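You operate a simulated robot arm through the tools that you are given. There is no shell and no other tool.

Carry out the task below with a simulated two-armed robot. There is one attempt and no reset: what you move stays moved.

TASK
Take the black housing out, wipe the grease from its nest with the yellow pad and clamp it in again.
Fine: the housing waits on the grey tray; the pad goes back where it lay. What is to be rubbed or washed off counts as gone when no trace of it is left.
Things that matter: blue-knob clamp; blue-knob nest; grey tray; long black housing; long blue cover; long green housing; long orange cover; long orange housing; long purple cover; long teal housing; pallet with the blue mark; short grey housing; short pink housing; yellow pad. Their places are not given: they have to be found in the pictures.

It is judged by the outcome, as a careful person would: the job done as asked, and still so three seconds after it is handed in. It fails if anything else is knocked over, pushed out of place, dropped, spilled or broken.

THE ROBOT
Two 7-joint arms with fingered hands on one trunk that stands fixed in place. Base frame: the origin is at the foot of the trunk, x ahead of it, y to its left, z up; the work surface is at about z = 0.86. Lengths are in m, angles in rad, forces in N, time in s.
The left shoulder is at [0.08, 0.241, 1.417], the right one opposite. Each reaches about 1.128 m from its shoulder. Payload 4.9 kg a hand.
The tool frame of a hand sits at the grasp point between the pads (the TCP): z along the fingers, y along the line on which they close. The tips reach 0.032 m beyond it. The gripper opens to 0.2 m; its body begins 0.089 m behind the TCP. The gripper is a hand of 4 fingers: y runs from the thumb to the fingers, the wrist lies at [0, 0, -0.267] in the tool frame, and closing takes about 1.5 s.
Orientation is that of the tool frame in the base frame, as a unit quaternion [x, y, z, w]. With the fingers straight down and closing along the base's y, the tool's x points along the base's -x, its y along +y and its z along -z.

THE INTERFACE
- The arms move only by the tool nudge_tool. It takes "left_motion", "right_motion" or both (then of equal length, played together; a hand with none holds still); each is a list of rows, each an object of numbers (a shift or turn left out is 0, a gripper value left out holds the last): "x", "y", "z": the shift along the base's x, y, z in m; "rx", "ry", "rz": the turn, a rotation vector about the base's x, y, z in rad. In form: [{"x": .., "y": .., "z": .., "rx": .., "ry": .., "rz": ..}, ...]. A call has 1 to 20 rows; each row shifts and turns the commanded pose from where the row before left it. "left_gripper" and "right_gripper" are, for a hand that has rows, the finger opening in m, from 0 to 0.2, set as the call begins (left out, the last holds). Rows are played at 5 a second. More than 0.05 m and 0.15 rad between two rows, or a gripper value outside its range, and nothing of the call is played. A pose out of reach is approached as far as the arm can. The call stops where the force on the tool passes 40 N (or 10 N more than at its start, if that is more) or the arm is blocked; 0.2 s more then pass. Each finger travels about 0.072 m/s and halts on what it meets, pressing with about 29 N; the grip force reading is that of the motor and also rises with nothing between the fingers. The clock runs only during rows and for 0.2 s after the last one: add rows that do not move to give the fingers time. The reply holds the time, the measured pose of the TCP, the force on the tool along the base axes, the opening and the grip force, in the units named above and with some noise, with the torque about the TCP (base axes, N m) and any sound that the robot's microphone picked up, and new pictures: "views" is both (left out), scene, wrist or none (wrist: the cameras of the hands that moved).
- Cameras (640 x 400 px; columns grow to the right, rows downward): "scene" is now at [0.1123, 0.009, 1.5795]; the picture's right is [0.10, -1.00, -0.00], its down [-0.67, -0.07, -0.74] and it looks along [0.73, 0.07, -0.68] (base axes); focal length 338 px, centre (320, 200). "left" rides on the left gripper at [-0.069, -0.069, -0.116] in its tool frame; the picture's right is [0.71, -0.71, 0.00], its down [0.54, 0.54, -0.64] and it looks along [0.45, 0.45, 0.77] (tool axes); focal length 226 px, centre (320, 200). "right" rides on the right gripper at [0.069, -0.069, -0.116] in its tool frame; the picture's right is [0.71, 0.71, 0.00], its down [-0.54, 0.54, -0.64] and it looks along [-0.45, 0.45, 0.77] (tool axes); focal length 226 px, centre (320, 200).
- move_column(by): slides the trunk up (or, below 0, down) by that many m; the arms and the scene camera ride with it, the base frame stays. It gives what a move gives, with no picture.
- curl_fingers(finger1, finger2, finger3, thumb_bend, hand): sets how far each is bent, from 0 (flat) to 1 (curled in); at 0.3 the hand is open as for a grip, at 0.7 the pads meet at the TCP. One left out holds its place. A second passes; each finger stops where it meets its share of the squeeze, and holds until it gets a number again. A gripper value or a shape takes the hand back. It gives what a move gives, with no picture; readings hold the bend of each and the force on the fingers (four entries, about 0 where the hand has none), thumb and palm.
- set_grasp(shape, hand): the hand has 4 fingers and takes this shape, open, in about a second: jaw (thumb against the fingers, like two jaws); tri (thumb and two fingers); tip (a fingertip pinch); poke (one finger out to press); point (the index stretched); flat (the hand flat); cup (the hand cupped); fist (a fist). The gripper value then closes the fingers along that shape, each until it touches; the sizes above hold for jaw. It gives what a move gives, with no picture.
- aim_head(pan, tilt): turns the head with the scene camera to pan (to the left, within 1.501 rad either way) and tilt (down, from -0.506 to 1.204), counted from straight ahead of the robot. It gives what a move gives, and a new picture of the scene camera.
- measure_at(camera, pixels): for up to 12 pixels [column, row] of the newest picture of that camera ("zoom" is the newest enlarged one), the place [x, y, z] in the base frame of the surface seen there, good to about 0.003 m. It takes no simulated time.
- zoom(camera, box): a new picture of the part [left, top, right, bottom] of that camera's present view, enlarged. It takes no simulated time.
- sign_off(): hands the job in; it is judged then, once.

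Open the grippers and draw the arms clear of the work before you hand the job in, unless the task says otherwise.

The tools are called after ">>>" by a JSON object that holds its "api" and its "payload". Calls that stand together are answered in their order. nudge_tool: Moves the arms, as the interface text tells. Its arguments: {"type":"object","properties":{"left_motion":{"type":"array","items":{"type":"object","properties":{"x":{"type":"number"},"y":{"type":"number"},"z":{"type":"number"},"rx":{"type":"number"},"ry":{"type":"number"},"rz":{"type":"number"}}}},"left_gripper":{"type":"number"},"right_motion":{"type":"array","items":{"type":"object","properties":{"x":{"type":"number"},"y":{"type":"number"},"z":{"type":"number"},"rx":{"type":"number"},"ry":{"type":"number"},"rz":{"type":"number"}}}},"right_gripper":{"type":"number"},"views":{"type":"string","enum":["both","scene","wrist","none"]}},"required":[]} The other tools are called the same way: move_column (by) moves the trunk up or down; set_grasp (shape, hand) gives the hand a shape; curl_fingers (finger1, finger2, finger3, thumb_bend, hand) moves the fingers one by one; aim_head (pan, tilt) turns the head that bears the scene camera; measure_at (camera, pixels) gives the place of the surface under pixels of a picture; zoom (camera, box) takes an enlarged picture of a part of a camera's view; sign_off () hands the job in.

At the start:

```text
time_s: 0.0
left_tool_pos: [0.6554, 0.2151, 1.2066]
left_tcp_rot: [0.0, 1.0, -0.001, 0.001]
left_wrist_force: [0.2, 1.2, -0.1]
left_wrist_torque: [0.01, 0.01, 0.03]
left_finger_gap: 0.1998
left_finger_force: 0.1
left_shape: jaw
left_bend: [0.3, 0.3, 0.3, 0.3]
left_finger forces: [0.0, 0.0, 0.1, 0.0, 0.1, 0.1]
right_tool_pos: [0.7361, -0.3001, 1.1474]
right_tcp_rot: [0.0, 1.0, -0.001, 0.0]
right_wrist_force: [-0.6, 0.3, -0.2]
right_wrist_torque: [-0.04, 0.01, 0.02]
right_finger_gap: 0.1996
right_finger_force: 0.0
right_shape: jaw
right_bend: [0.3, 0.3, 0.3, 0.3]
right_finger forces: [0.0, 0.0, 0.1, 0.0, 0.0, 0.1]
trunk travel left (down, up): [-0.325, 0.515]
head pan, tilt (commanded): [0.099, 0.742]
```

scene: 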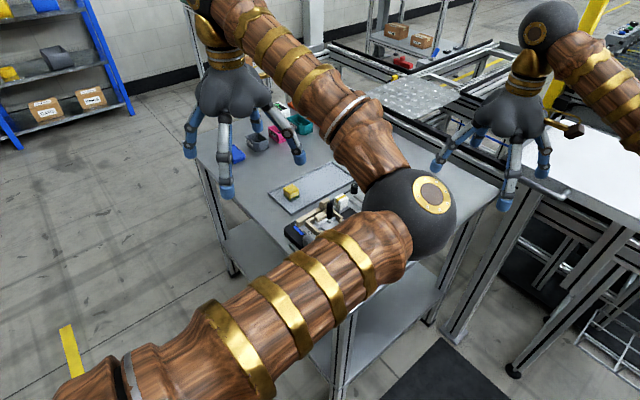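
right: 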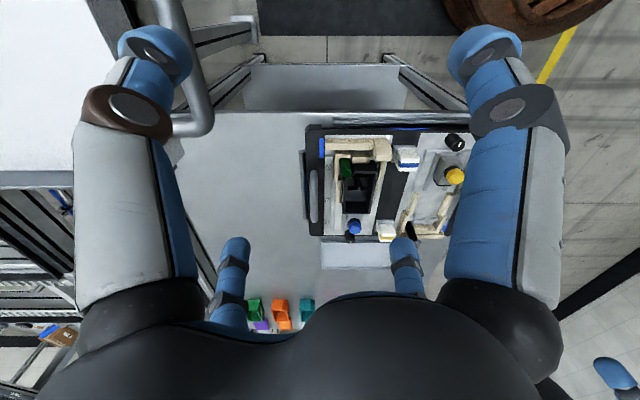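
left: 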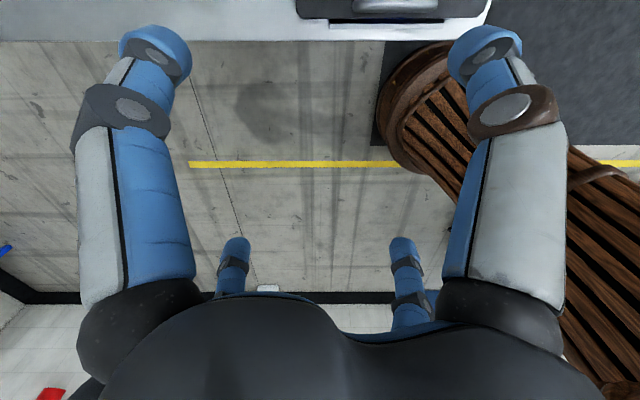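

The scene camera's view of the work is hidden by the left arm; the right wrist camera shows the pallet around (390,185). I take enlarged pictures of both to look closer.

>>> {"api": "zoom", "payload": {"camera": "right", "box": [220, 100, 500, 275]}}

>>> {"api": "zoom", "payload": {"camera": "scene", "box": [200, 80, 440, 260]}}

```text
2.29 times, centred on (360, 188) of right
```

zoom: 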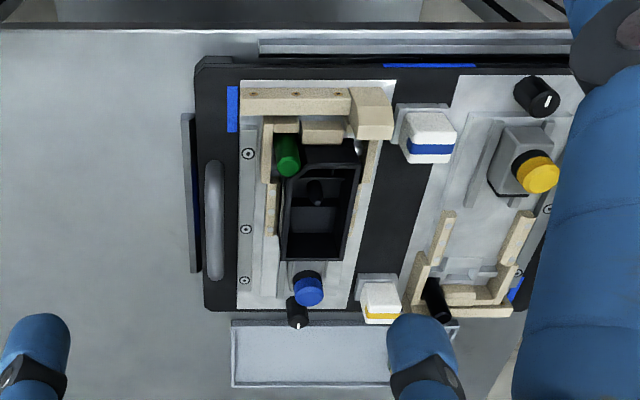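

```text
2.22 times, centred on (320, 170) of scene
```

zoom: 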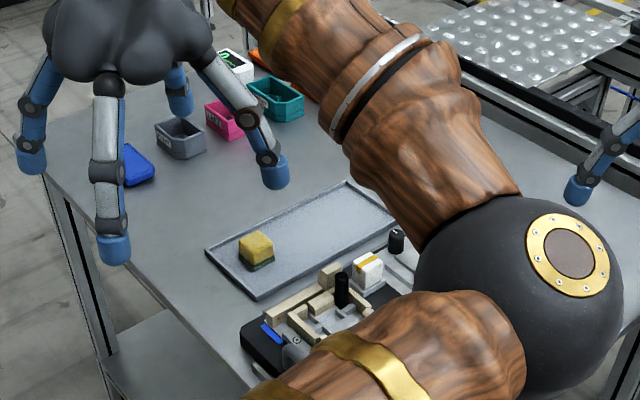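

I measure several pallet points in the right wrist picture and the pad/tray in the scene picture to find out where things are.

>>> {"api": "measure_at", "payload": {"camera": "right", "pixels": [[354, 226], [346, 168], [455, 175], [358, 190], [350, 237], [385, 232], [408, 160], [314, 195], [345, 256], [255, 310], [282, 312], [200, 200]]}}

>>> {"api": "measure_at", "payload": {"camera": "scene", "pixels": [[291, 187], [292, 195], [310, 180], [256, 141], [283, 131], [304, 120], [238, 152], [335, 170], [353, 187], [338, 197], [305, 232], [320, 220]]}}

```text
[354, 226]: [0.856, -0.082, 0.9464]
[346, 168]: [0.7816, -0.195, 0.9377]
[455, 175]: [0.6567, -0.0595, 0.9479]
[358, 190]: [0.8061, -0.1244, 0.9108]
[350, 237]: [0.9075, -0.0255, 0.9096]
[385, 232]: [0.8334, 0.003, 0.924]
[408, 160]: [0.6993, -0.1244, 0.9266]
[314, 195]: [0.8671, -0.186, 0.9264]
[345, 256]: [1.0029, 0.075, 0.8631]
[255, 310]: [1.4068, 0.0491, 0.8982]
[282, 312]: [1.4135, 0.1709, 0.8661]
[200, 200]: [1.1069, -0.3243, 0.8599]
```

```text
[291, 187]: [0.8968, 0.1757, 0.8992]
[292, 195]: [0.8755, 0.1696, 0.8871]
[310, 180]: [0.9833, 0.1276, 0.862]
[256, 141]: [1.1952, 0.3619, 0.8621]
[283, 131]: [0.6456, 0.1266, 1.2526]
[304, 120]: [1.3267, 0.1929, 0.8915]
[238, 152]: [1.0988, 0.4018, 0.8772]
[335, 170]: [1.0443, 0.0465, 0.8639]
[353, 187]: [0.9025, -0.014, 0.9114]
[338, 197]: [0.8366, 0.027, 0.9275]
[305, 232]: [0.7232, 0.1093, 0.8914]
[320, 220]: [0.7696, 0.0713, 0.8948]
```

The pallet lies about x 0.65–0.95, y −0.25–0.1, turned about 45° to the base; the left arm hides it in the scene picture. I move the left hand away to the left to clear the view.

>>> {"api": "nudge_tool", "payload": {"left_motion": [{"y": 0.045, "x": -0.01}, {"y": 0.045, "x": -0.01}, {"y": 0.045, "x": -0.01}, {"y": 0.045, "x": -0.01}, {"y": 0.045, "x": -0.01}, {"y": 0.045, "x": -0.01}, {"y": 0.045, "x": -0.01}, {"y": 0.045, "x": -0.01}], "views": "both"}}

```text
time_s: 1.8
left_tool_pos: [0.5781, 0.5769, 1.2043]
left_tcp_rot: [0.001, 1.0, -0.001, 0.0]
left_wrist_force: [0.0, 1.0, -0.3]
left_wrist_torque: [-0.04, -0.02, -0.01]
left_finger_gap: 0.1999
left_finger_force: 0.1
left_shape: jaw
left_bend: [0.3, 0.3, 0.3, 0.3]
left_finger forces: [0.0, 0.1, 0.1, 0.0, 0.0, 0.0]
right_tool_pos: [0.7363, -0.2974, 1.1465]
right_tcp_rot: [0.0, 1.0, -0.001, 0.001]
right_wrist_force: [-0.2, 0.6, -0.2]
right_wrist_torque: [-0.05, 0.04, 0.02]
right_finger_gap: 0.1999
right_finger_force: 0.0
right_shape: jaw
right_bend: [0.3, 0.3, 0.3, 0.3]
right_finger forces: [0.0, 0.0, 0.0, 0.0, 0.1, 0.1]
trunk travel left (down, up): [-0.325, 0.515]
head pan, tilt (commanded): [0.099, 0.742]
```

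scene: 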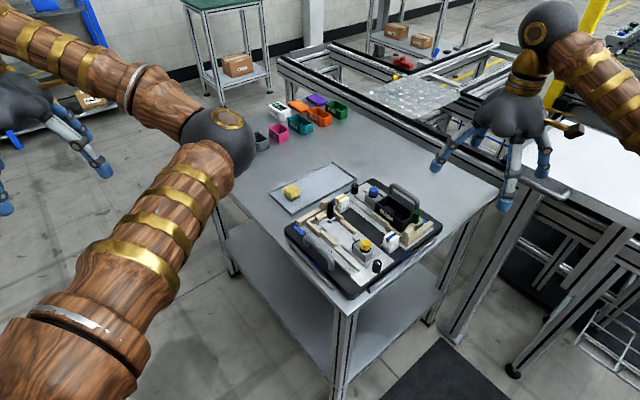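
left: 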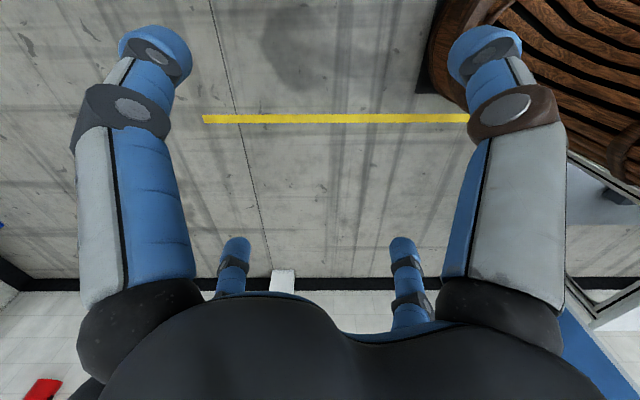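

The view of the pallet is now open around (365,235). I zoom into it.

>>> {"api": "zoom", "payload": {"camera": "scene", "box": [276, 165, 452, 305]}}

>>> {"api": "zoom", "payload": {"camera": "scene", "box": [240, 80, 370, 215]}}

```text
2.86 times, centred on (364, 235) of scene
```

zoom: 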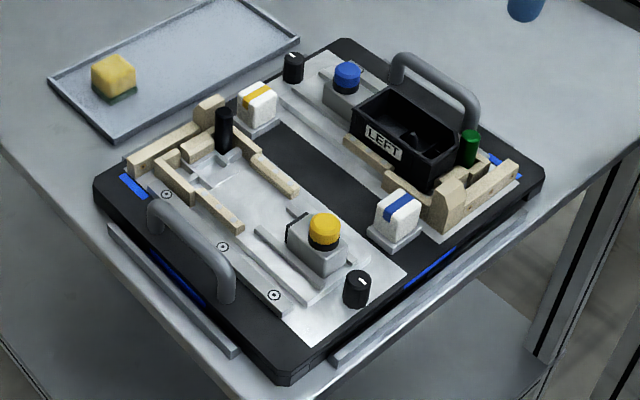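

```text
2.96 times, centred on (305, 148) of scene
```

zoom: 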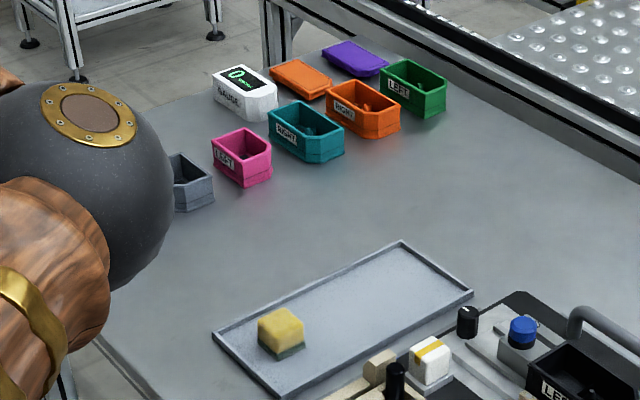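

I zoom tighter on the blue-knob nest with the black housing to see the clamp details.

>>> {"api": "zoom", "payload": {"camera": "scene", "box": [345, 170, 435, 255]}}

>>> {"api": "zoom", "payload": {"camera": "scene", "box": [300, 190, 390, 275]}}

>>> {"api": "zoom", "payload": {"camera": "right", "box": [310, 130, 410, 250]}}

```text
4.71 times, centred on (390, 212) of scene
```

zoom: 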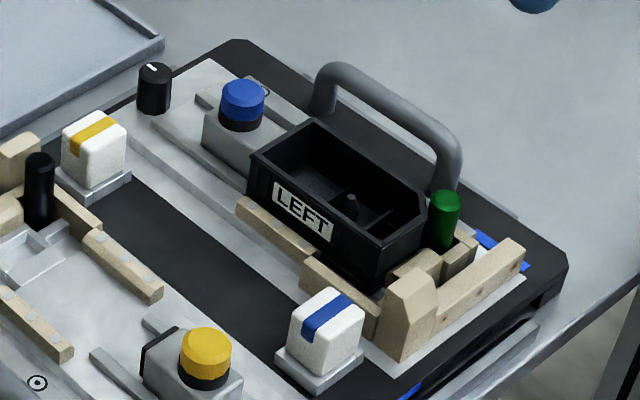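

```text
4.71 times, centred on (345, 232) of scene
```

zoom: 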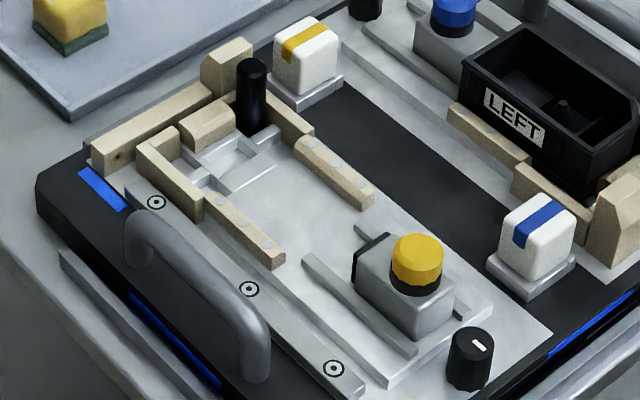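

```text
3.33 times, centred on (360, 190) of right
```

zoom: 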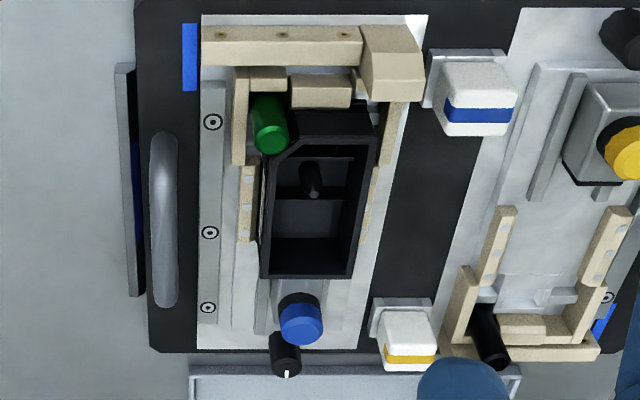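

The blue-knob clamp looks like a sliding block between rails, with a black rotary knob behind it. I measure key points on the blue nest and then on the yellow nest for comparison.

>>> {"api": "zoom", "payload": {"camera": "scene", "box": [345, 170, 435, 255]}}

>>> {"api": "measure_at", "payload": {"camera": "zoom", "pixels": [[243, 95], [154, 75], [253, 160], [315, 122], [428, 205], [388, 240], [446, 200], [325, 310], [95, 135], [40, 165], [205, 345], [160, 360]]}}

>>> {"api": "measure_at", "payload": {"camera": "zoom", "pixels": [[330, 80], [445, 160], [225, 130], [215, 65], [275, 225], [340, 290], [410, 300], [505, 260], [330, 190], [350, 200], [150, 120], [180, 200]]}}

```text
4.71 times, centred on (390, 212) of scene
```

zoom: 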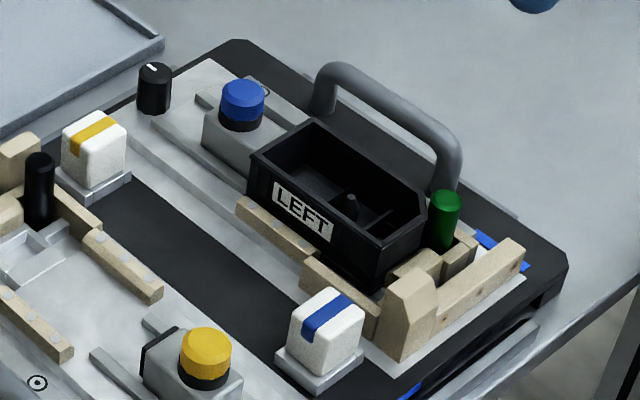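

```text
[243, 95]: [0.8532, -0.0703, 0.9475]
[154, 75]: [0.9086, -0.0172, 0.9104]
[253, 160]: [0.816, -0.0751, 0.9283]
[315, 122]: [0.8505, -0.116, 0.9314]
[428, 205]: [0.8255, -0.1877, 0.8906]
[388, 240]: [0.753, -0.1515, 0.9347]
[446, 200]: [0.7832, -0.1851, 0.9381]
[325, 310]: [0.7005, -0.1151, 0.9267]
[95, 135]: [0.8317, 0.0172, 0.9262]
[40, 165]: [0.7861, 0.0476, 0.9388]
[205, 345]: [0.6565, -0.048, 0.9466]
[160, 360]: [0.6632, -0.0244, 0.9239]
```

```text
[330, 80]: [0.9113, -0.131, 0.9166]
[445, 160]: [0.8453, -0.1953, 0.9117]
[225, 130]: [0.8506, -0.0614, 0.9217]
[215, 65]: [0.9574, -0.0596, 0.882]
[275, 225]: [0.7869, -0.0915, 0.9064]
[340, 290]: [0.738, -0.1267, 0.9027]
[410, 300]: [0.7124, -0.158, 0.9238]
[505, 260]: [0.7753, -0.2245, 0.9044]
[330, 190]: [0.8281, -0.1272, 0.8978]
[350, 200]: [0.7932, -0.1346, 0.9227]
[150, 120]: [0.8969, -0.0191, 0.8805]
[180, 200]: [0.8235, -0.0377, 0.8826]
```

The housing is about 0.10 × 0.054 × 0.05 m with its top at z≈0.931 and centre near (0.80,−0.134); the blue knob is at (0.853,−0.070,0.947). I move the right hand closer so that its camera looks on the clamp.

>>> {"api": "nudge_tool", "payload": {"right_motion": [{"x": 0.006, "y": 0.03, "z": -0.02}, {"x": 0.006, "y": 0.03, "z": -0.02}, {"x": 0.006, "y": 0.03, "z": -0.02}, {"x": 0.006, "y": 0.03, "z": -0.02}, {"x": 0.006, "y": 0.03, "z": -0.02}], "views": "both"}}

```text
time_s: 3.0
left_tool_pos: [0.5795, 0.575, 1.2047]
left_tcp_rot: [0.0, 1.0, -0.001, 0.0]
left_wrist_force: [-0.7, 1.0, 1.1]
left_wrist_torque: [0.01, 0.03, 0.0]
left_finger_gap: 0.2
left_finger_force: 0.0
left_shape: jaw
left_bend: [0.3, 0.3, 0.3, 0.3]
left_finger forces: [0.0, 0.0, 0.0, 0.1, 0.0, 0.0]
right_tool_pos: [0.768, -0.1476, 1.047]
right_tcp_rot: [0.0, 1.0, -0.001, -0.001]
right_wrist_force: [-0.5, -0.9, -0.7]
right_wrist_torque: [0.0, 0.01, -0.02]
right_finger_gap: 0.1999
right_finger_force: 0.1
right_shape: jaw
right_bend: [0.3, 0.3, 0.3, 0.3]
right_finger forces: [0.1, 0.1, 0.0, 0.0, 0.0, 0.0]
trunk travel left (down, up): [-0.325, 0.515]
head pan, tilt (commanded): [0.099, 0.742]
```

scene: 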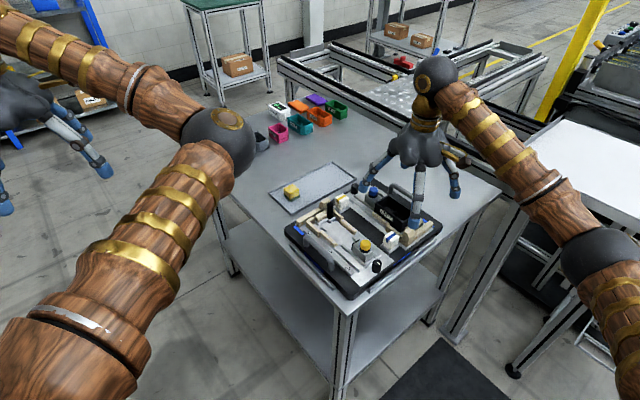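
right: 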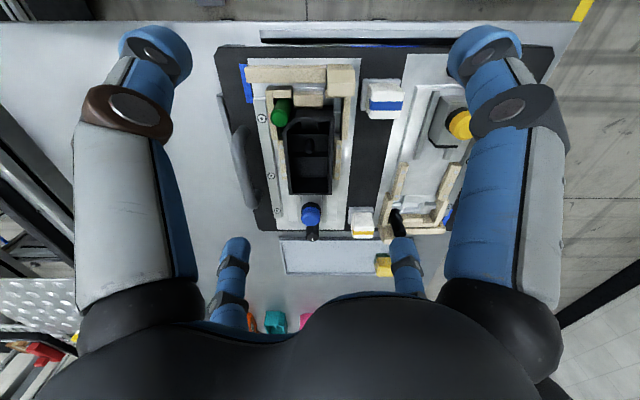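

The hand looks like four digits around the grasp point; I test how the jaw shape closes with the free left hand, and zoom in on the clamp with the right camera.

>>> {"api": "nudge_tool", "payload": {"left_motion": [{}, {}, {}, {}, {}], "left_gripper": 0.06, "views": "wrist"}}

>>> {"api": "zoom", "payload": {"camera": "right", "box": [230, 50, 400, 250]}}

>>> {"api": "zoom", "payload": {"camera": "scene", "box": [350, 50, 480, 240]}}

```text
time_s: 4.2
left_tool_pos: [0.5798, 0.5732, 1.2062]
left_tcp_rot: [0.0, 1.0, 0.0, 0.0]
left_wrist_force: [-0.5, -0.7, -0.8]
left_wrist_torque: [0.04, -0.03, 0.0]
left_finger_gap: 0.0604
left_finger_force: 0.0
left_shape: jaw
left_bend: [0.48, 0.48, 0.48, 0.47]
left_finger forces: [0.0, 0.1, 0.0, 0.0, 0.0, 0.1]
right_tool_pos: [0.7686, -0.1485, 1.0478]
right_tcp_rot: [0.0, 1.0, 0.0, 0.0]
right_wrist_force: [-0.3, 0.3, 0.5]
right_wrist_torque: [0.01, 0.04, 0.0]
right_finger_gap: 0.2
right_finger_force: 0.2
right_shape: jaw
right_bend: [0.3, 0.3, 0.3, 0.3]
right_finger forces: [0.1, 0.0, 0.0, 0.0, 0.1, 0.0]
trunk travel left (down, up): [-0.325, 0.515]
head pan, tilt (commanded): [0.099, 0.742]
```

left: 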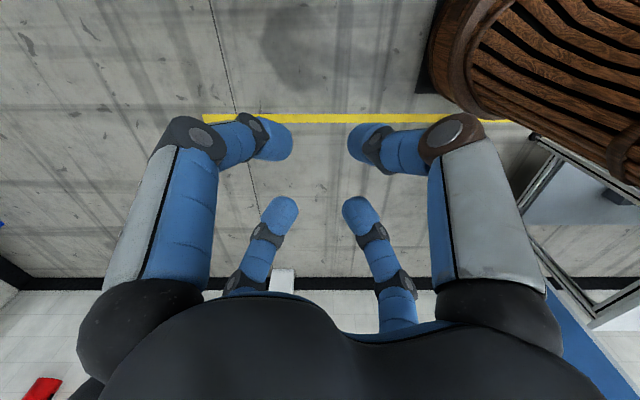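

```text
2.00 times, centred on (315, 150) of right
```

zoom: 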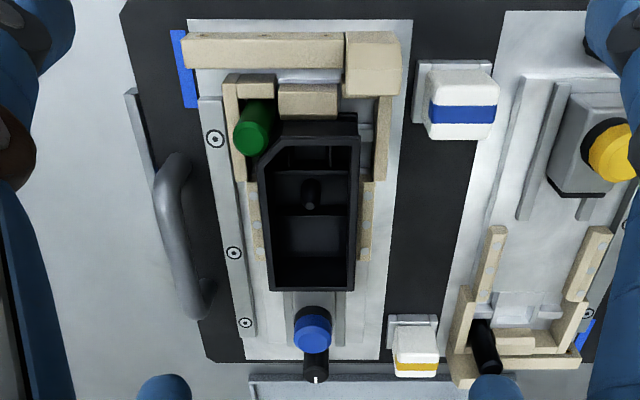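

```text
2.11 times, centred on (415, 145) of scene
```

zoom: 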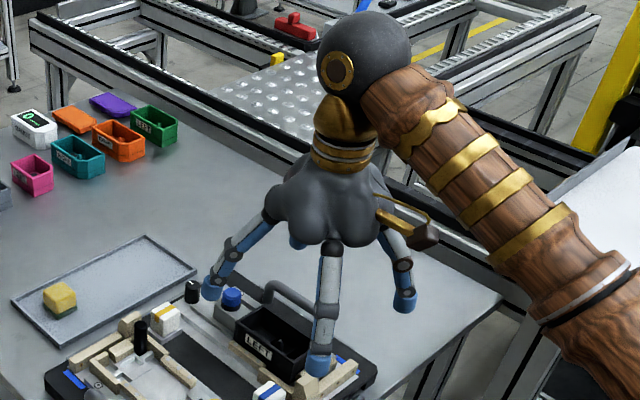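

All four digits move toward the grasp point. I measure the tips of the left hand to learn their layout in the tool frame.

>>> {"api": "measure_at", "payload": {"camera": "left", "pixels": [[275, 142], [362, 142], [282, 210], [358, 210], [205, 140], [448, 138], [262, 235], [378, 235], [150, 240], [490, 240], [250, 265], [390, 265]]}}

```text
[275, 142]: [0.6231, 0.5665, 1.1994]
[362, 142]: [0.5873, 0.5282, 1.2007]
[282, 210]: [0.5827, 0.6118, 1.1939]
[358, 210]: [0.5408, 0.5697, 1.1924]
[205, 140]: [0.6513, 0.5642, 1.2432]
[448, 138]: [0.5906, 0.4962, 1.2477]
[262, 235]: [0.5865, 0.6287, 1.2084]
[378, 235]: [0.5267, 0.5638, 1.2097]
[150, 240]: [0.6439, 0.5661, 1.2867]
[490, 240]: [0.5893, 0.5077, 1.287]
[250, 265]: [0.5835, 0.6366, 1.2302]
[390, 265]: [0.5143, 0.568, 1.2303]
```

The digits sit at ±x and ±y of the tool frame (a four-way claw). I try the "tip" shape on the free left hand to see how many digits pinch.

>>> {"api": "set_grasp", "payload": {"hand": "left", "shape": "tip"}}

>>> {"api": "nudge_tool", "payload": {"left_motion": [{}, {}], "views": "wrist"}}

```text
time_s: 5.1
left_tool_pos: [0.5789, 0.5743, 1.2062]
left_tcp_rot: [0.001, 1.0, 0.0, 0.001]
left_wrist_force: [0.4, 0.6, -0.8]
left_wrist_torque: [0.02, 0.01, 0.0]
left_finger_gap: 0.2
left_finger_force: 0.0
left_shape: tip
left_bend: [0.16, 0.3, 0.16, 0.3]
left_finger forces: [0.0, 0.0, 0.0, 0.1, 0.1, 0.0]
right_tool_pos: [0.7672, -0.1504, 1.0471]
right_tcp_rot: [0.0, 1.0, 0.001, 0.0]
right_wrist_force: [-0.6, -0.4, -0.5]
right_wrist_torque: [0.03, 0.0, 0.01]
right_finger_gap: 0.1997
right_finger_force: 0.1
right_shape: jaw
right_bend: [0.3, 0.3, 0.3, 0.3]
right_finger forces: [0.1, 0.1, 0.0, 0.0, 0.1, 0.0]
trunk travel left (down, up): [-0.325, 0.515]
head pan, tilt (commanded): [0.099, 0.742]
```

```text
time_s: 5.7
left_tool_pos: [0.5779, 0.5735, 1.2067]
left_tcp_rot: [0.002, 1.0, 0.0, 0.0]
left_wrist_force: [0.6, -0.4, -0.9]
left_wrist_torque: [0.02, 0.0, -0.03]
left_finger_gap: 0.1997
left_finger_force: 0.1
left_shape: tip
left_bend: [0.16, 0.3, 0.16, 0.3]
left_finger forces: [0.1, 0.0, 0.0, 0.0, 0.0, 0.0]
right_tool_pos: [0.7675, -0.1485, 1.0481]
right_tcp_rot: [0.0, 1.0, -0.001, -0.001]
right_wrist_force: [0.2, -0.2, 0.4]
right_wrist_torque: [0.03, 0.0, -0.02]
right_finger_gap: 0.2
right_finger_force: 0.1
right_shape: jaw
right_bend: [0.3, 0.3, 0.3, 0.3]
right_finger forces: [0.0, 0.1, 0.0, 0.0, 0.1, 0.1]
trunk travel left (down, up): [-0.325, 0.515]
head pan, tilt (commanded): [0.099, 0.742]
```

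left: 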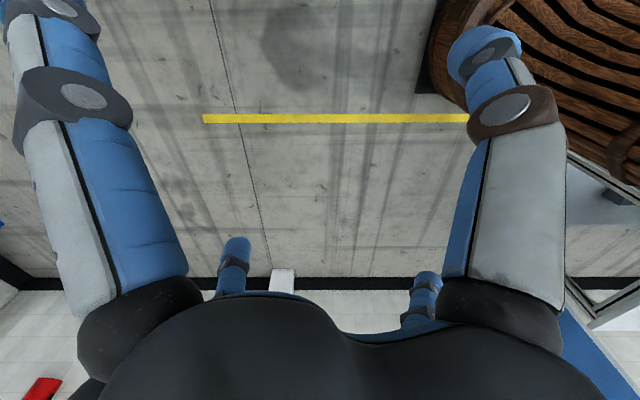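

Tip opens fingers 1 and 3 (±x) wider while thumb and finger 2 (±y) stay for the pinch. I close the left hand in this shape to check it pinches with only two digits.

>>> {"api": "nudge_tool", "payload": {"left_motion": [{}, {}, {}, {}, {}, {}, {}], "left_gripper": 0.03, "views": "wrist"}}

```text
time_s: 7.3
left_tool_pos: [0.5788, 0.5734, 1.2069]
left_tcp_rot: [0.001, 1.0, 0.0, 0.0]
left_wrist_force: [0.0, -0.7, -0.1]
left_wrist_torque: [0.0, -0.03, 0.0]
left_finger_gap: 0.0303
left_finger_force: 0.0
left_shape: tip
left_bend: [0.16, 0.58, 0.16, 0.57]
left_finger forces: [0.0, 0.0, 0.0, 0.0, 0.0, 0.1]
right_tool_pos: [0.7673, -0.1488, 1.0481]
right_tcp_rot: [0.0, 1.0, 0.0, 0.001]
right_wrist_force: [-0.3, 0.4, -1.0]
right_wrist_torque: [0.02, -0.05, 0.0]
right_finger_gap: 0.1999
right_finger_force: 0.1
right_shape: jaw
right_bend: [0.3, 0.3, 0.3, 0.3]
right_finger forces: [0.0, 0.1, 0.0, 0.1, 0.1, 0.0]
trunk travel left (down, up): [-0.325, 0.515]
head pan, tilt (commanded): [0.099, 0.742]
```

left: 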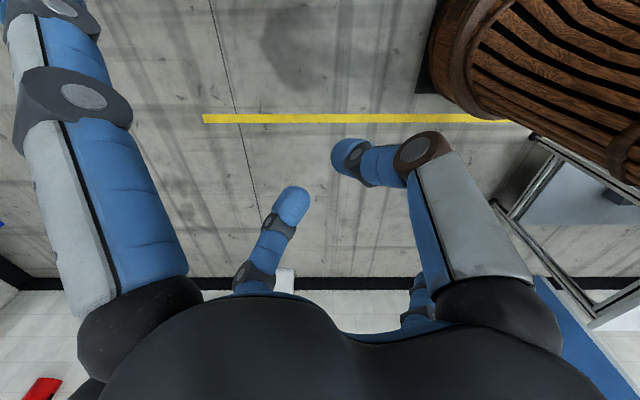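

Only thumb and finger 2 close now, a clean two-digit pinch along tool y. I measure the spread fingers' and pinching tips' heights for clearance.

>>> {"api": "measure_at", "payload": {"camera": "left", "pixels": [[427, 278], [420, 300], [60, 8], [60, 40], [295, 192], [337, 155], [75, 100], [285, 215], [360, 160]]}}

```text
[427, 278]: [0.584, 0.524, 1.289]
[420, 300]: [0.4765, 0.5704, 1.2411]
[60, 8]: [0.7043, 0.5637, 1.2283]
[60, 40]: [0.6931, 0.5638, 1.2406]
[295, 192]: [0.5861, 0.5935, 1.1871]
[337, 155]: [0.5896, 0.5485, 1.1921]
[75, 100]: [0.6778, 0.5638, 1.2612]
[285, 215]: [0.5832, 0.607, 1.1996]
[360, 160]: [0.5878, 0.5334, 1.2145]
```

The spread fingers end about 0.125 m out, level with the TCP. I set the right hand to the tip shape too and lower it 0.045 m for a closer look at the clamp.

>>> {"api": "set_grasp", "payload": {"hand": "right", "shape": "tip"}}

>>> {"api": "nudge_tool", "payload": {"right_motion": [{"x": 0.01, "y": 0.01, "z": -0.02}, {"x": 0.01, "y": 0.01, "z": -0.025}], "views": "wrist"}}

>>> {"api": "zoom", "payload": {"camera": "right", "box": [240, 60, 400, 240]}}

```text
time_s: 8.2
left_tool_pos: [0.5784, 0.5741, 1.2061]
left_tcp_rot: [0.001, 1.0, 0.0, 0.0]
left_wrist_force: [-0.3, -0.3, 0.0]
left_wrist_torque: [-0.03, 0.01, 0.01]
left_finger_gap: 0.0303
left_finger_force: 0.0
left_shape: tip
left_bend: [0.16, 0.58, 0.16, 0.57]
left_finger forces: [0.0, 0.0, 0.0, 0.0, 0.0, 0.1]
right_tool_pos: [0.7671, -0.1483, 1.0467]
right_tcp_rot: [0.0, 1.0, -0.001, 0.0]
right_wrist_force: [0.4, -0.1, 0.2]
right_wrist_torque: [-0.01, -0.01, -0.01]
right_finger_gap: 0.1997
right_finger_force: 0.1
right_shape: tip
right_bend: [0.16, 0.3, 0.16, 0.3]
right_finger forces: [0.0, 0.0, 0.1, 0.1, 0.0, 0.0]
trunk travel left (down, up): [-0.325, 0.515]
head pan, tilt (commanded): [0.099, 0.742]
```

```text
time_s: 8.8
left_tool_pos: [0.5787, 0.5733, 1.2063]
left_tcp_rot: [0.002, 1.0, 0.0, 0.0]
left_wrist_force: [-0.3, 0.9, 0.2]
left_wrist_torque: [-0.03, 0.05, -0.04]
left_finger_gap: 0.0304
left_finger_force: 0.0
left_shape: tip
left_bend: [0.16, 0.58, 0.16, 0.57]
left_finger forces: [0.1, 0.0, 0.0, 0.1, 0.0, 0.0]
right_tool_pos: [0.7868, -0.1288, 1.0024]
right_tcp_rot: [0.0, 1.0, 0.0, 0.0]
right_wrist_force: [0.2, -0.6, 0.4]
right_wrist_torque: [0.01, 0.03, 0.07]
right_finger_gap: 0.1998
right_finger_force: 0.1
right_shape: tip
right_bend: [0.16, 0.3, 0.16, 0.3]
right_finger forces: [0.0, 0.0, 0.0, 0.0, 0.0, 0.0]
trunk travel left (down, up): [-0.325, 0.515]
head pan, tilt (commanded): [0.099, 0.742]
```

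right: 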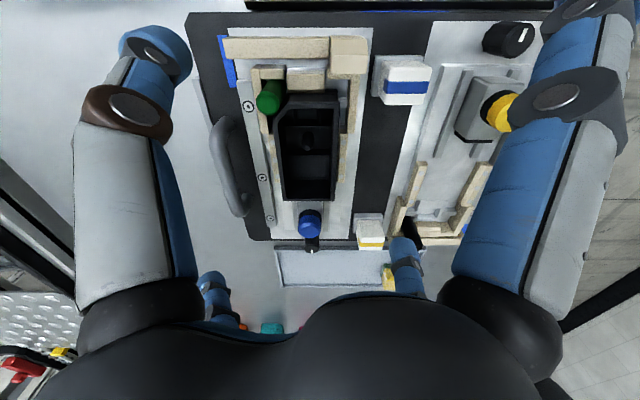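

```text
2.22 times, centred on (320, 150) of right
```

zoom: 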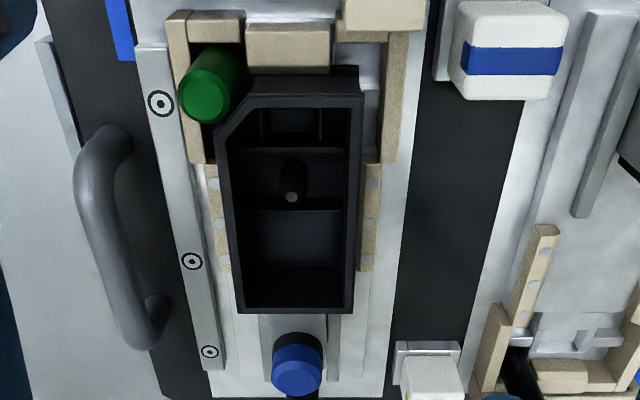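

I zoom as far as possible on the blue clamp and the rotary knob in the scene view, and compare with the yellow one.

>>> {"api": "zoom", "payload": {"camera": "scene", "box": [358, 175, 408, 212]}}

>>> {"api": "zoom", "payload": {"camera": "scene", "box": [345, 230, 395, 275]}}

>>> {"api": "measure_at", "payload": {"camera": "zoom", "pixels": [[232, 100], [410, 290], [60, 180], [100, 120], [200, 210], [330, 200]]}}

```text
10.81 times, centred on (383, 194) of scene
```

zoom: 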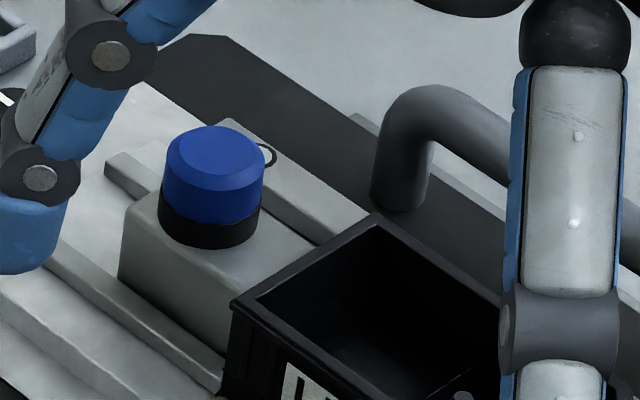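

```text
8.89 times, centred on (370, 252) of scene
```

zoom: 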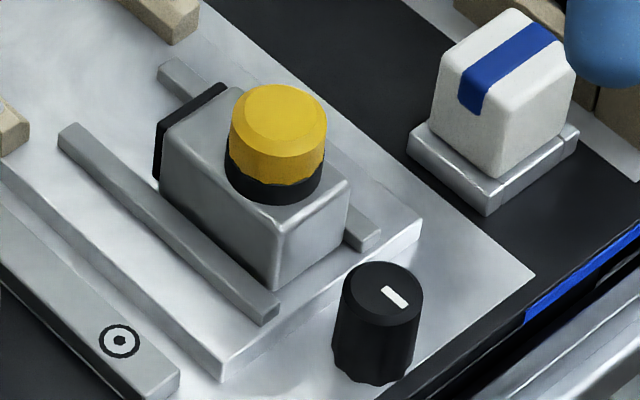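

```text
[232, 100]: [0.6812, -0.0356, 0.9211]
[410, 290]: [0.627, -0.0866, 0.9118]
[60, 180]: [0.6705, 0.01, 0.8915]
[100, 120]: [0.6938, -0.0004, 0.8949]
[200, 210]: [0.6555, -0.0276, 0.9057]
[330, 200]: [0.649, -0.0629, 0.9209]
```

The yellow clamp sits about 0.045 m from its rotary knob while the blue one is about 0.077 m away, so the clamp body slides along its rails. I check the rotary mark and the white display box before touching anything.

>>> {"api": "zoom", "payload": {"camera": "scene", "box": [255, 90, 295, 130]}}

>>> {"api": "zoom", "payload": {"camera": "right", "box": [280, 195, 350, 260]}}

>>> {"api": "zoom", "payload": {"camera": "right", "box": [470, 10, 550, 60]}}

>>> {"api": "zoom", "payload": {"camera": "scene", "box": [280, 175, 320, 210]}}

```text
10.00 times, centred on (275, 110) of scene
```

zoom: 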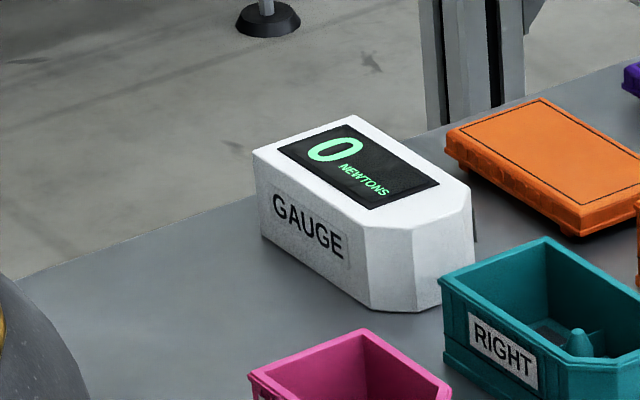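

```text
6.15 times, centred on (315, 228) of right
```

zoom: 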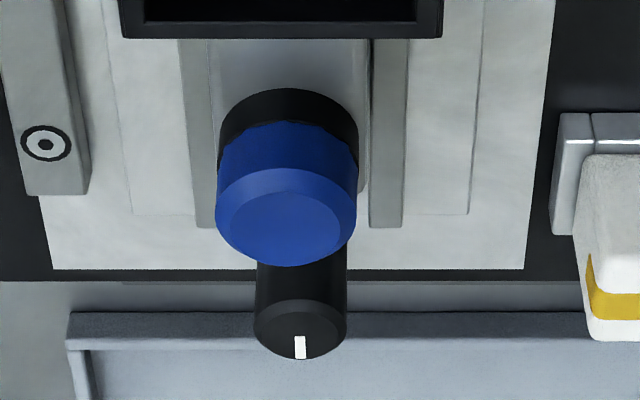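

```text
8.00 times, centred on (510, 35) of right
```

zoom: 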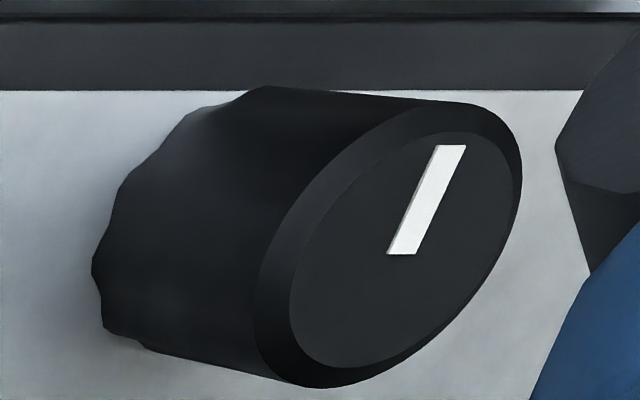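

```text
11.43 times, centred on (300, 192) of scene
```

zoom: 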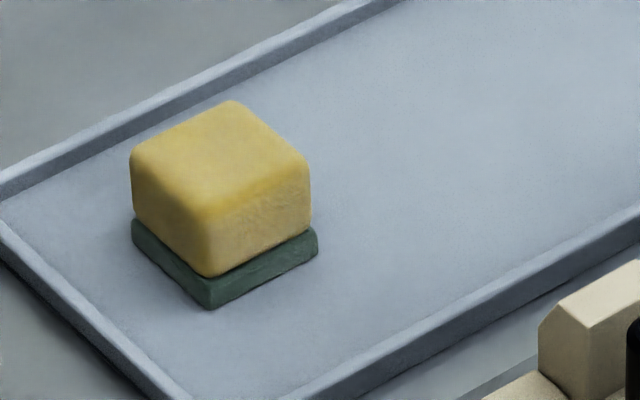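

The box is a force gauge, not needed here; both rotary knobs point the same way, so I leave them. I measure knob, housing corners, and rails precisely in the right camera to get the nest axis.

>>> {"api": "zoom", "payload": {"camera": "right", "box": [240, 60, 400, 240]}}

>>> {"api": "measure_at", "payload": {"camera": "zoom", "pixels": [[242, 310], [351, 310], [357, 98], [224, 142], [258, 100], [296, 372], [296, 385], [272, 375], [320, 375], [296, 340], [212, 95], [290, 50]]}}

>>> {"api": "measure_at", "payload": {"camera": "zoom", "pixels": [[160, 103], [192, 261], [209, 352], [370, 185], [367, 255], [214, 185], [224, 260], [393, 60], [388, 150], [290, 110], [290, 250], [378, 300]]}}

```text
2.22 times, centred on (320, 150) of right
```

zoom: 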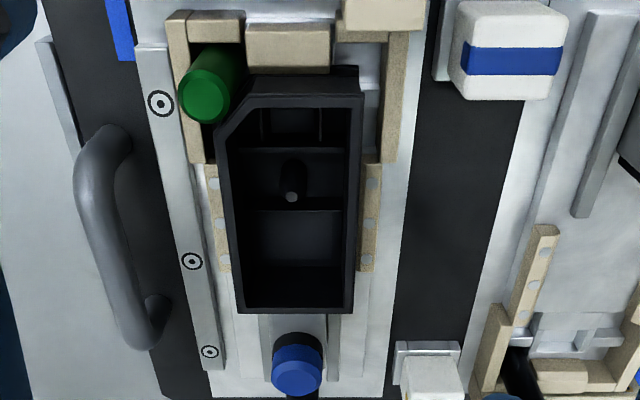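

```text
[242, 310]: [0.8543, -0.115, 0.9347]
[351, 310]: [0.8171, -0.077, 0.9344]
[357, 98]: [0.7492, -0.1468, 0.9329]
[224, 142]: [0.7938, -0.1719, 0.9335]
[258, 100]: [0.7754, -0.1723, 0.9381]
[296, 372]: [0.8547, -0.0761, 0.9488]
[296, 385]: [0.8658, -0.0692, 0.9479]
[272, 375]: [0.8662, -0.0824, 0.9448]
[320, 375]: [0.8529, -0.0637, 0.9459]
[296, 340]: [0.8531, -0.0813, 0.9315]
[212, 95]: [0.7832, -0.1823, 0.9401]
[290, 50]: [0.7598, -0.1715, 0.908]
```

```text
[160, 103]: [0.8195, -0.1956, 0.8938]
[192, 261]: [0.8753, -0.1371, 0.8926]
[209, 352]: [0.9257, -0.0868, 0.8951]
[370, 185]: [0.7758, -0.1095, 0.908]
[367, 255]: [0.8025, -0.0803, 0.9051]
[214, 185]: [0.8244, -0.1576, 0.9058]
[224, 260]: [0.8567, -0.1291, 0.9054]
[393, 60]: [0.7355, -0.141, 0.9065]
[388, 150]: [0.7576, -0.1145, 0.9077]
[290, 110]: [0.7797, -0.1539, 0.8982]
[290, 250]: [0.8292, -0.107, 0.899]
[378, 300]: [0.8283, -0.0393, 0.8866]
```

The nest axis is about 45.75° from x, the housing centre ≈(0.802,−0.131), top z≈0.934, side rails' top ≈0.907, knob centre ≈(0.858,−0.074,0.948). I test on the left hand how far fingers 1 and 3 spread at bend 0 before working with the right.

>>> {"api": "curl_fingers", "payload": {"hand": "left", "finger1": 0.0, "finger3": 0.0, "finger2": 0.6, "thumb_bend": 0.6}}

>>> {"api": "nudge_tool", "payload": {"left_motion": [{}], "views": "both"}}

```text
time_s: 9.8
left_tool_pos: [0.5793, 0.5738, 1.2061]
left_tcp_rot: [0.001, 1.0, 0.0, -0.001]
left_wrist_force: [0.3, 0.4, 0.4]
left_wrist_torque: [0.02, 0.01, -0.02]
left_finger_gap: 0.1316
left_finger_force: 0.1
left_shape: fingers
left_bend: [0.01, 0.6, 0.01, 0.6]
left_finger forces: [0.0, 0.1, 0.1, 0.1, 0.0, 0.1]
right_tool_pos: [0.7878, -0.1276, 1.0024]
right_tcp_rot: [0.0, 1.0, 0.0, 0.0]
right_wrist_force: [0.0, -0.1, -1.0]
right_wrist_torque: [-0.02, 0.04, 0.01]
right_finger_gap: 0.1998
right_finger_force: 0.1
right_shape: tip
right_bend: [0.16, 0.3, 0.16, 0.3]
right_finger forces: [0.1, 0.0, 0.0, 0.0, 0.0, 0.0]
trunk travel left (down, up): [-0.325, 0.515]
head pan, tilt (commanded): [0.099, 0.742]
```

```text
time_s: 10.2
left_tool_pos: [0.5778, 0.5734, 1.2052]
left_tcp_rot: [0.001, 1.0, 0.0, 0.0]
left_wrist_force: [0.5, 0.3, 0.0]
left_wrist_torque: [-0.02, -0.04, 0.01]
left_finger_gap: 0.1313
left_finger_force: 0.1
left_shape: fingers
left_bend: [0.01, 0.6, 0.01, 0.6]
left_finger forces: [0.0, 0.0, 0.0, 0.0, 0.0, 0.1]
right_tool_pos: [0.7872, -0.1281, 1.0012]
right_tcp_rot: [0.0, 1.0, 0.0, 0.001]
right_wrist_force: [0.2, -0.2, 0.6]
right_wrist_torque: [0.02, -0.01, -0.01]
right_finger_gap: 0.1999
right_finger_force: 0.1
right_shape: tip
right_bend: [0.16, 0.3, 0.16, 0.3]
right_finger forces: [0.0, 0.1, 0.0, 0.1, 0.0, 0.0]
trunk travel left (down, up): [-0.325, 0.515]
head pan, tilt (commanded): [0.099, 0.742]
```

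scene: 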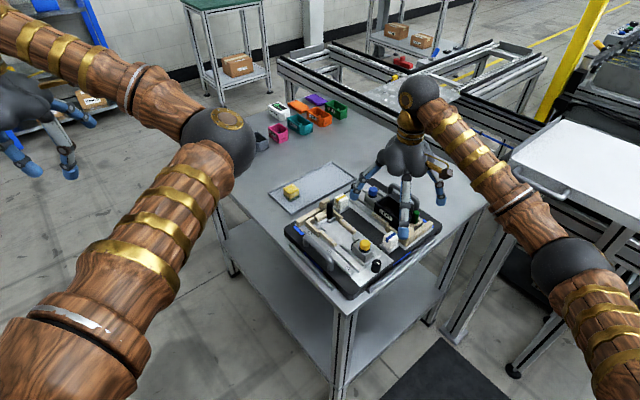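
left: 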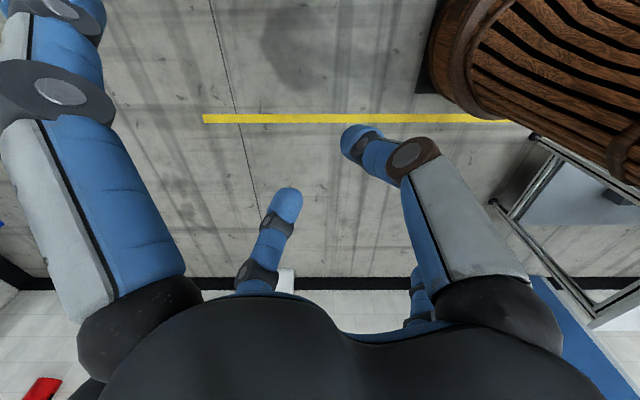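

Bend 0 barely spreads more, so the tip shape suffices. I raise the right hand, turn it +0.798 rad so that its pinch line lies across the nest, and bring it above the blue knob with the gap at 0.07.

>>> {"api": "nudge_tool", "payload": {"right_motion": [{"z": 0.04}, {"z": 0.02, "rz": 0.133}, {"rz": 0.133, "x": 0.014, "y": 0.011}, {"rz": 0.133, "x": 0.014, "y": 0.011}, {"rz": 0.133, "x": 0.014, "y": 0.011}, {"rz": 0.133, "x": 0.014, "y": 0.011}, {"rz": 0.133, "x": 0.015, "y": 0.01}, {}], "right_gripper": 0.07, "views": "both"}}

```text
time_s: 12.0
left_tool_pos: [0.5784, 0.5727, 1.2069]
left_tcp_rot: [0.0, 1.0, 0.0, 0.001]
left_wrist_force: [0.7, -1.0, -0.4]
left_wrist_torque: [0.01, -0.02, 0.0]
left_finger_gap: 0.1313
left_finger_force: 0.1
left_shape: fingers
left_bend: [0.01, 0.6, 0.01, 0.6]
left_finger forces: [0.0, 0.1, 0.0, 0.0, 0.1, 0.0]
right_tool_pos: [0.8572, -0.0764, 1.0614]
right_tcp_rot: [-0.389, 0.921, 0.0, 0.0]
right_wrist_force: [0.5, 0.0, 0.5]
right_wrist_torque: [-0.03, 0.02, -0.01]
right_finger_gap: 0.0706
right_finger_force: 0.0
right_shape: tip
right_bend: [0.16, 0.45, 0.16, 0.44]
right_finger forces: [0.0, 0.0, 0.1, 0.1, 0.0, 0.1]
trunk travel left (down, up): [-0.325, 0.515]
head pan, tilt (commanded): [0.099, 0.742]
```

scene: 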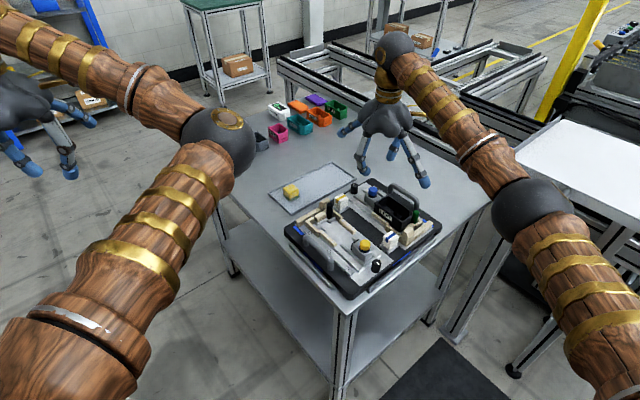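
right: 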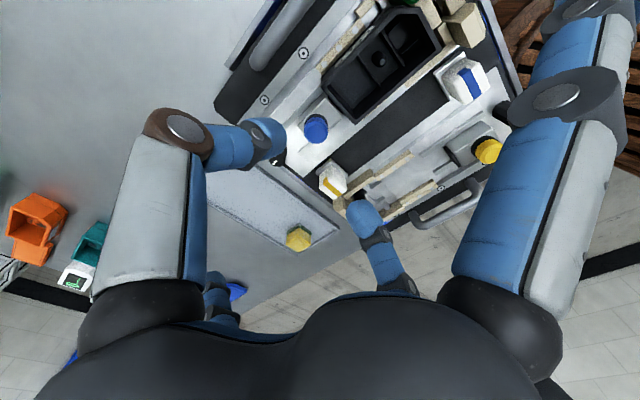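

The pinch line runs across the nest as wanted. I verify the knob position from this view before lowering.

>>> {"api": "measure_at", "payload": {"camera": "right", "pixels": [[316, 124], [316, 118], [308, 126], [324, 126], [316, 133], [262, 145], [356, 212], [333, 185], [278, 160]]}}

>>> {"api": "zoom", "payload": {"camera": "right", "box": [250, 80, 390, 230]}}

```text
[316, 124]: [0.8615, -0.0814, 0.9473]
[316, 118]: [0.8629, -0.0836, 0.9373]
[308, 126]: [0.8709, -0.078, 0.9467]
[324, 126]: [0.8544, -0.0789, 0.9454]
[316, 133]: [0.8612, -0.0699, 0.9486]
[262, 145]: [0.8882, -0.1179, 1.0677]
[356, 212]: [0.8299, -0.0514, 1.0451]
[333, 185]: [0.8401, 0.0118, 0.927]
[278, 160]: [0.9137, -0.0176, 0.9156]
```

```text
2.67 times, centred on (320, 155) of right
```

zoom: 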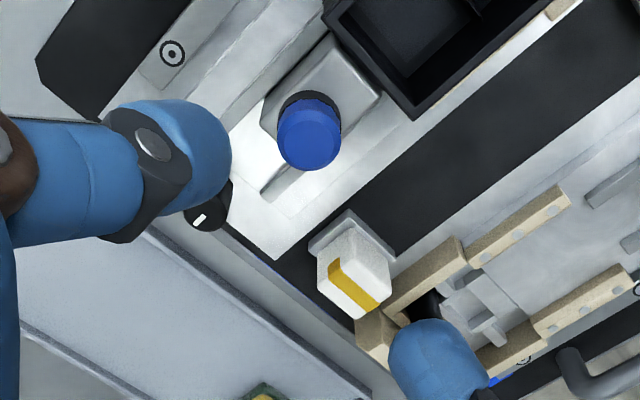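

The knob centre averages to (0.860,−0.0745). I lower the right hand onto it with a 0.06 gap, stopping with the tips just above the clamp body.

>>> {"api": "nudge_tool", "payload": {"right_motion": [{"x": 0.003, "y": 0.002, "z": -0.04}, {"z": -0.03}, {"z": -0.02}, {"z": -0.01}, {}], "right_gripper": 0.06, "views": "both"}}

>>> {"api": "zoom", "payload": {"camera": "right", "box": [220, 50, 400, 230]}}

>>> {"api": "zoom", "payload": {"camera": "scene", "box": [330, 130, 460, 230]}}

```text
time_s: 13.2
left_tool_pos: [0.5777, 0.5738, 1.2064]
left_tcp_rot: [0.001, 1.0, 0.0, 0.0]
left_wrist_force: [-0.2, 0.0, 0.1]
left_wrist_torque: [0.01, 0.0, -0.01]
left_finger_gap: 0.1315
left_finger_force: 0.1
left_shape: fingers
left_bend: [0.01, 0.6, 0.01, 0.6]
left_finger forces: [0.0, 0.0, 0.1, 0.1, 0.1, 0.0]
right_tool_pos: [0.8602, -0.0746, 0.9611]
right_tcp_rot: [-0.388, 0.922, 0.0, 0.0]
right_wrist_force: [-0.9, 0.4, 0.2]
right_wrist_torque: [-0.02, 0.0, 0.0]
right_finger_gap: 0.0603
right_finger_force: 0.0
right_shape: tip
right_bend: [0.16, 0.48, 0.16, 0.47]
right_finger forces: [0.1, 0.0, 0.0, 0.0, 0.0, 0.0]
trunk travel left (down, up): [-0.325, 0.515]
head pan, tilt (commanded): [0.099, 0.742]
```

scene: 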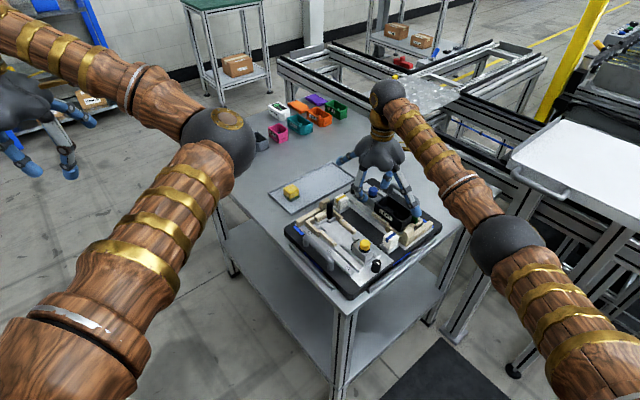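
right: 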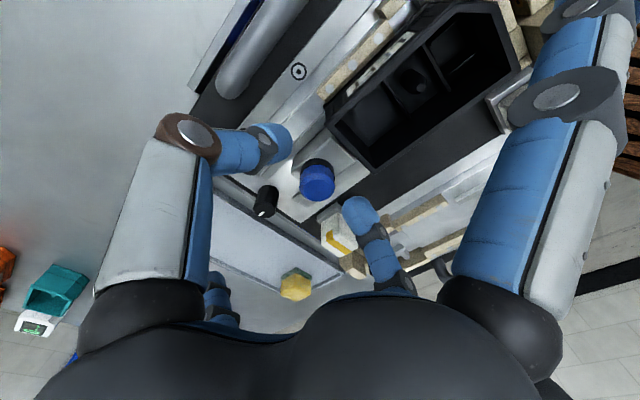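

```text
2.22 times, centred on (310, 140) of right
```

zoom: 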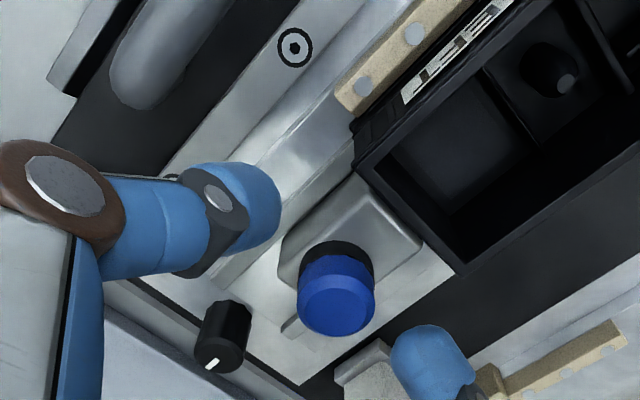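

```text
4.00 times, centred on (395, 180) of scene
```

zoom: 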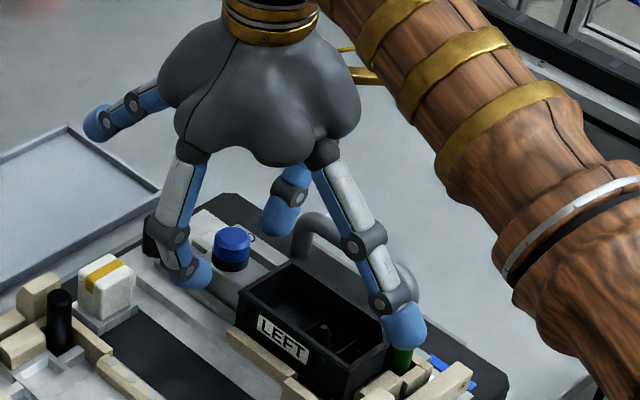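

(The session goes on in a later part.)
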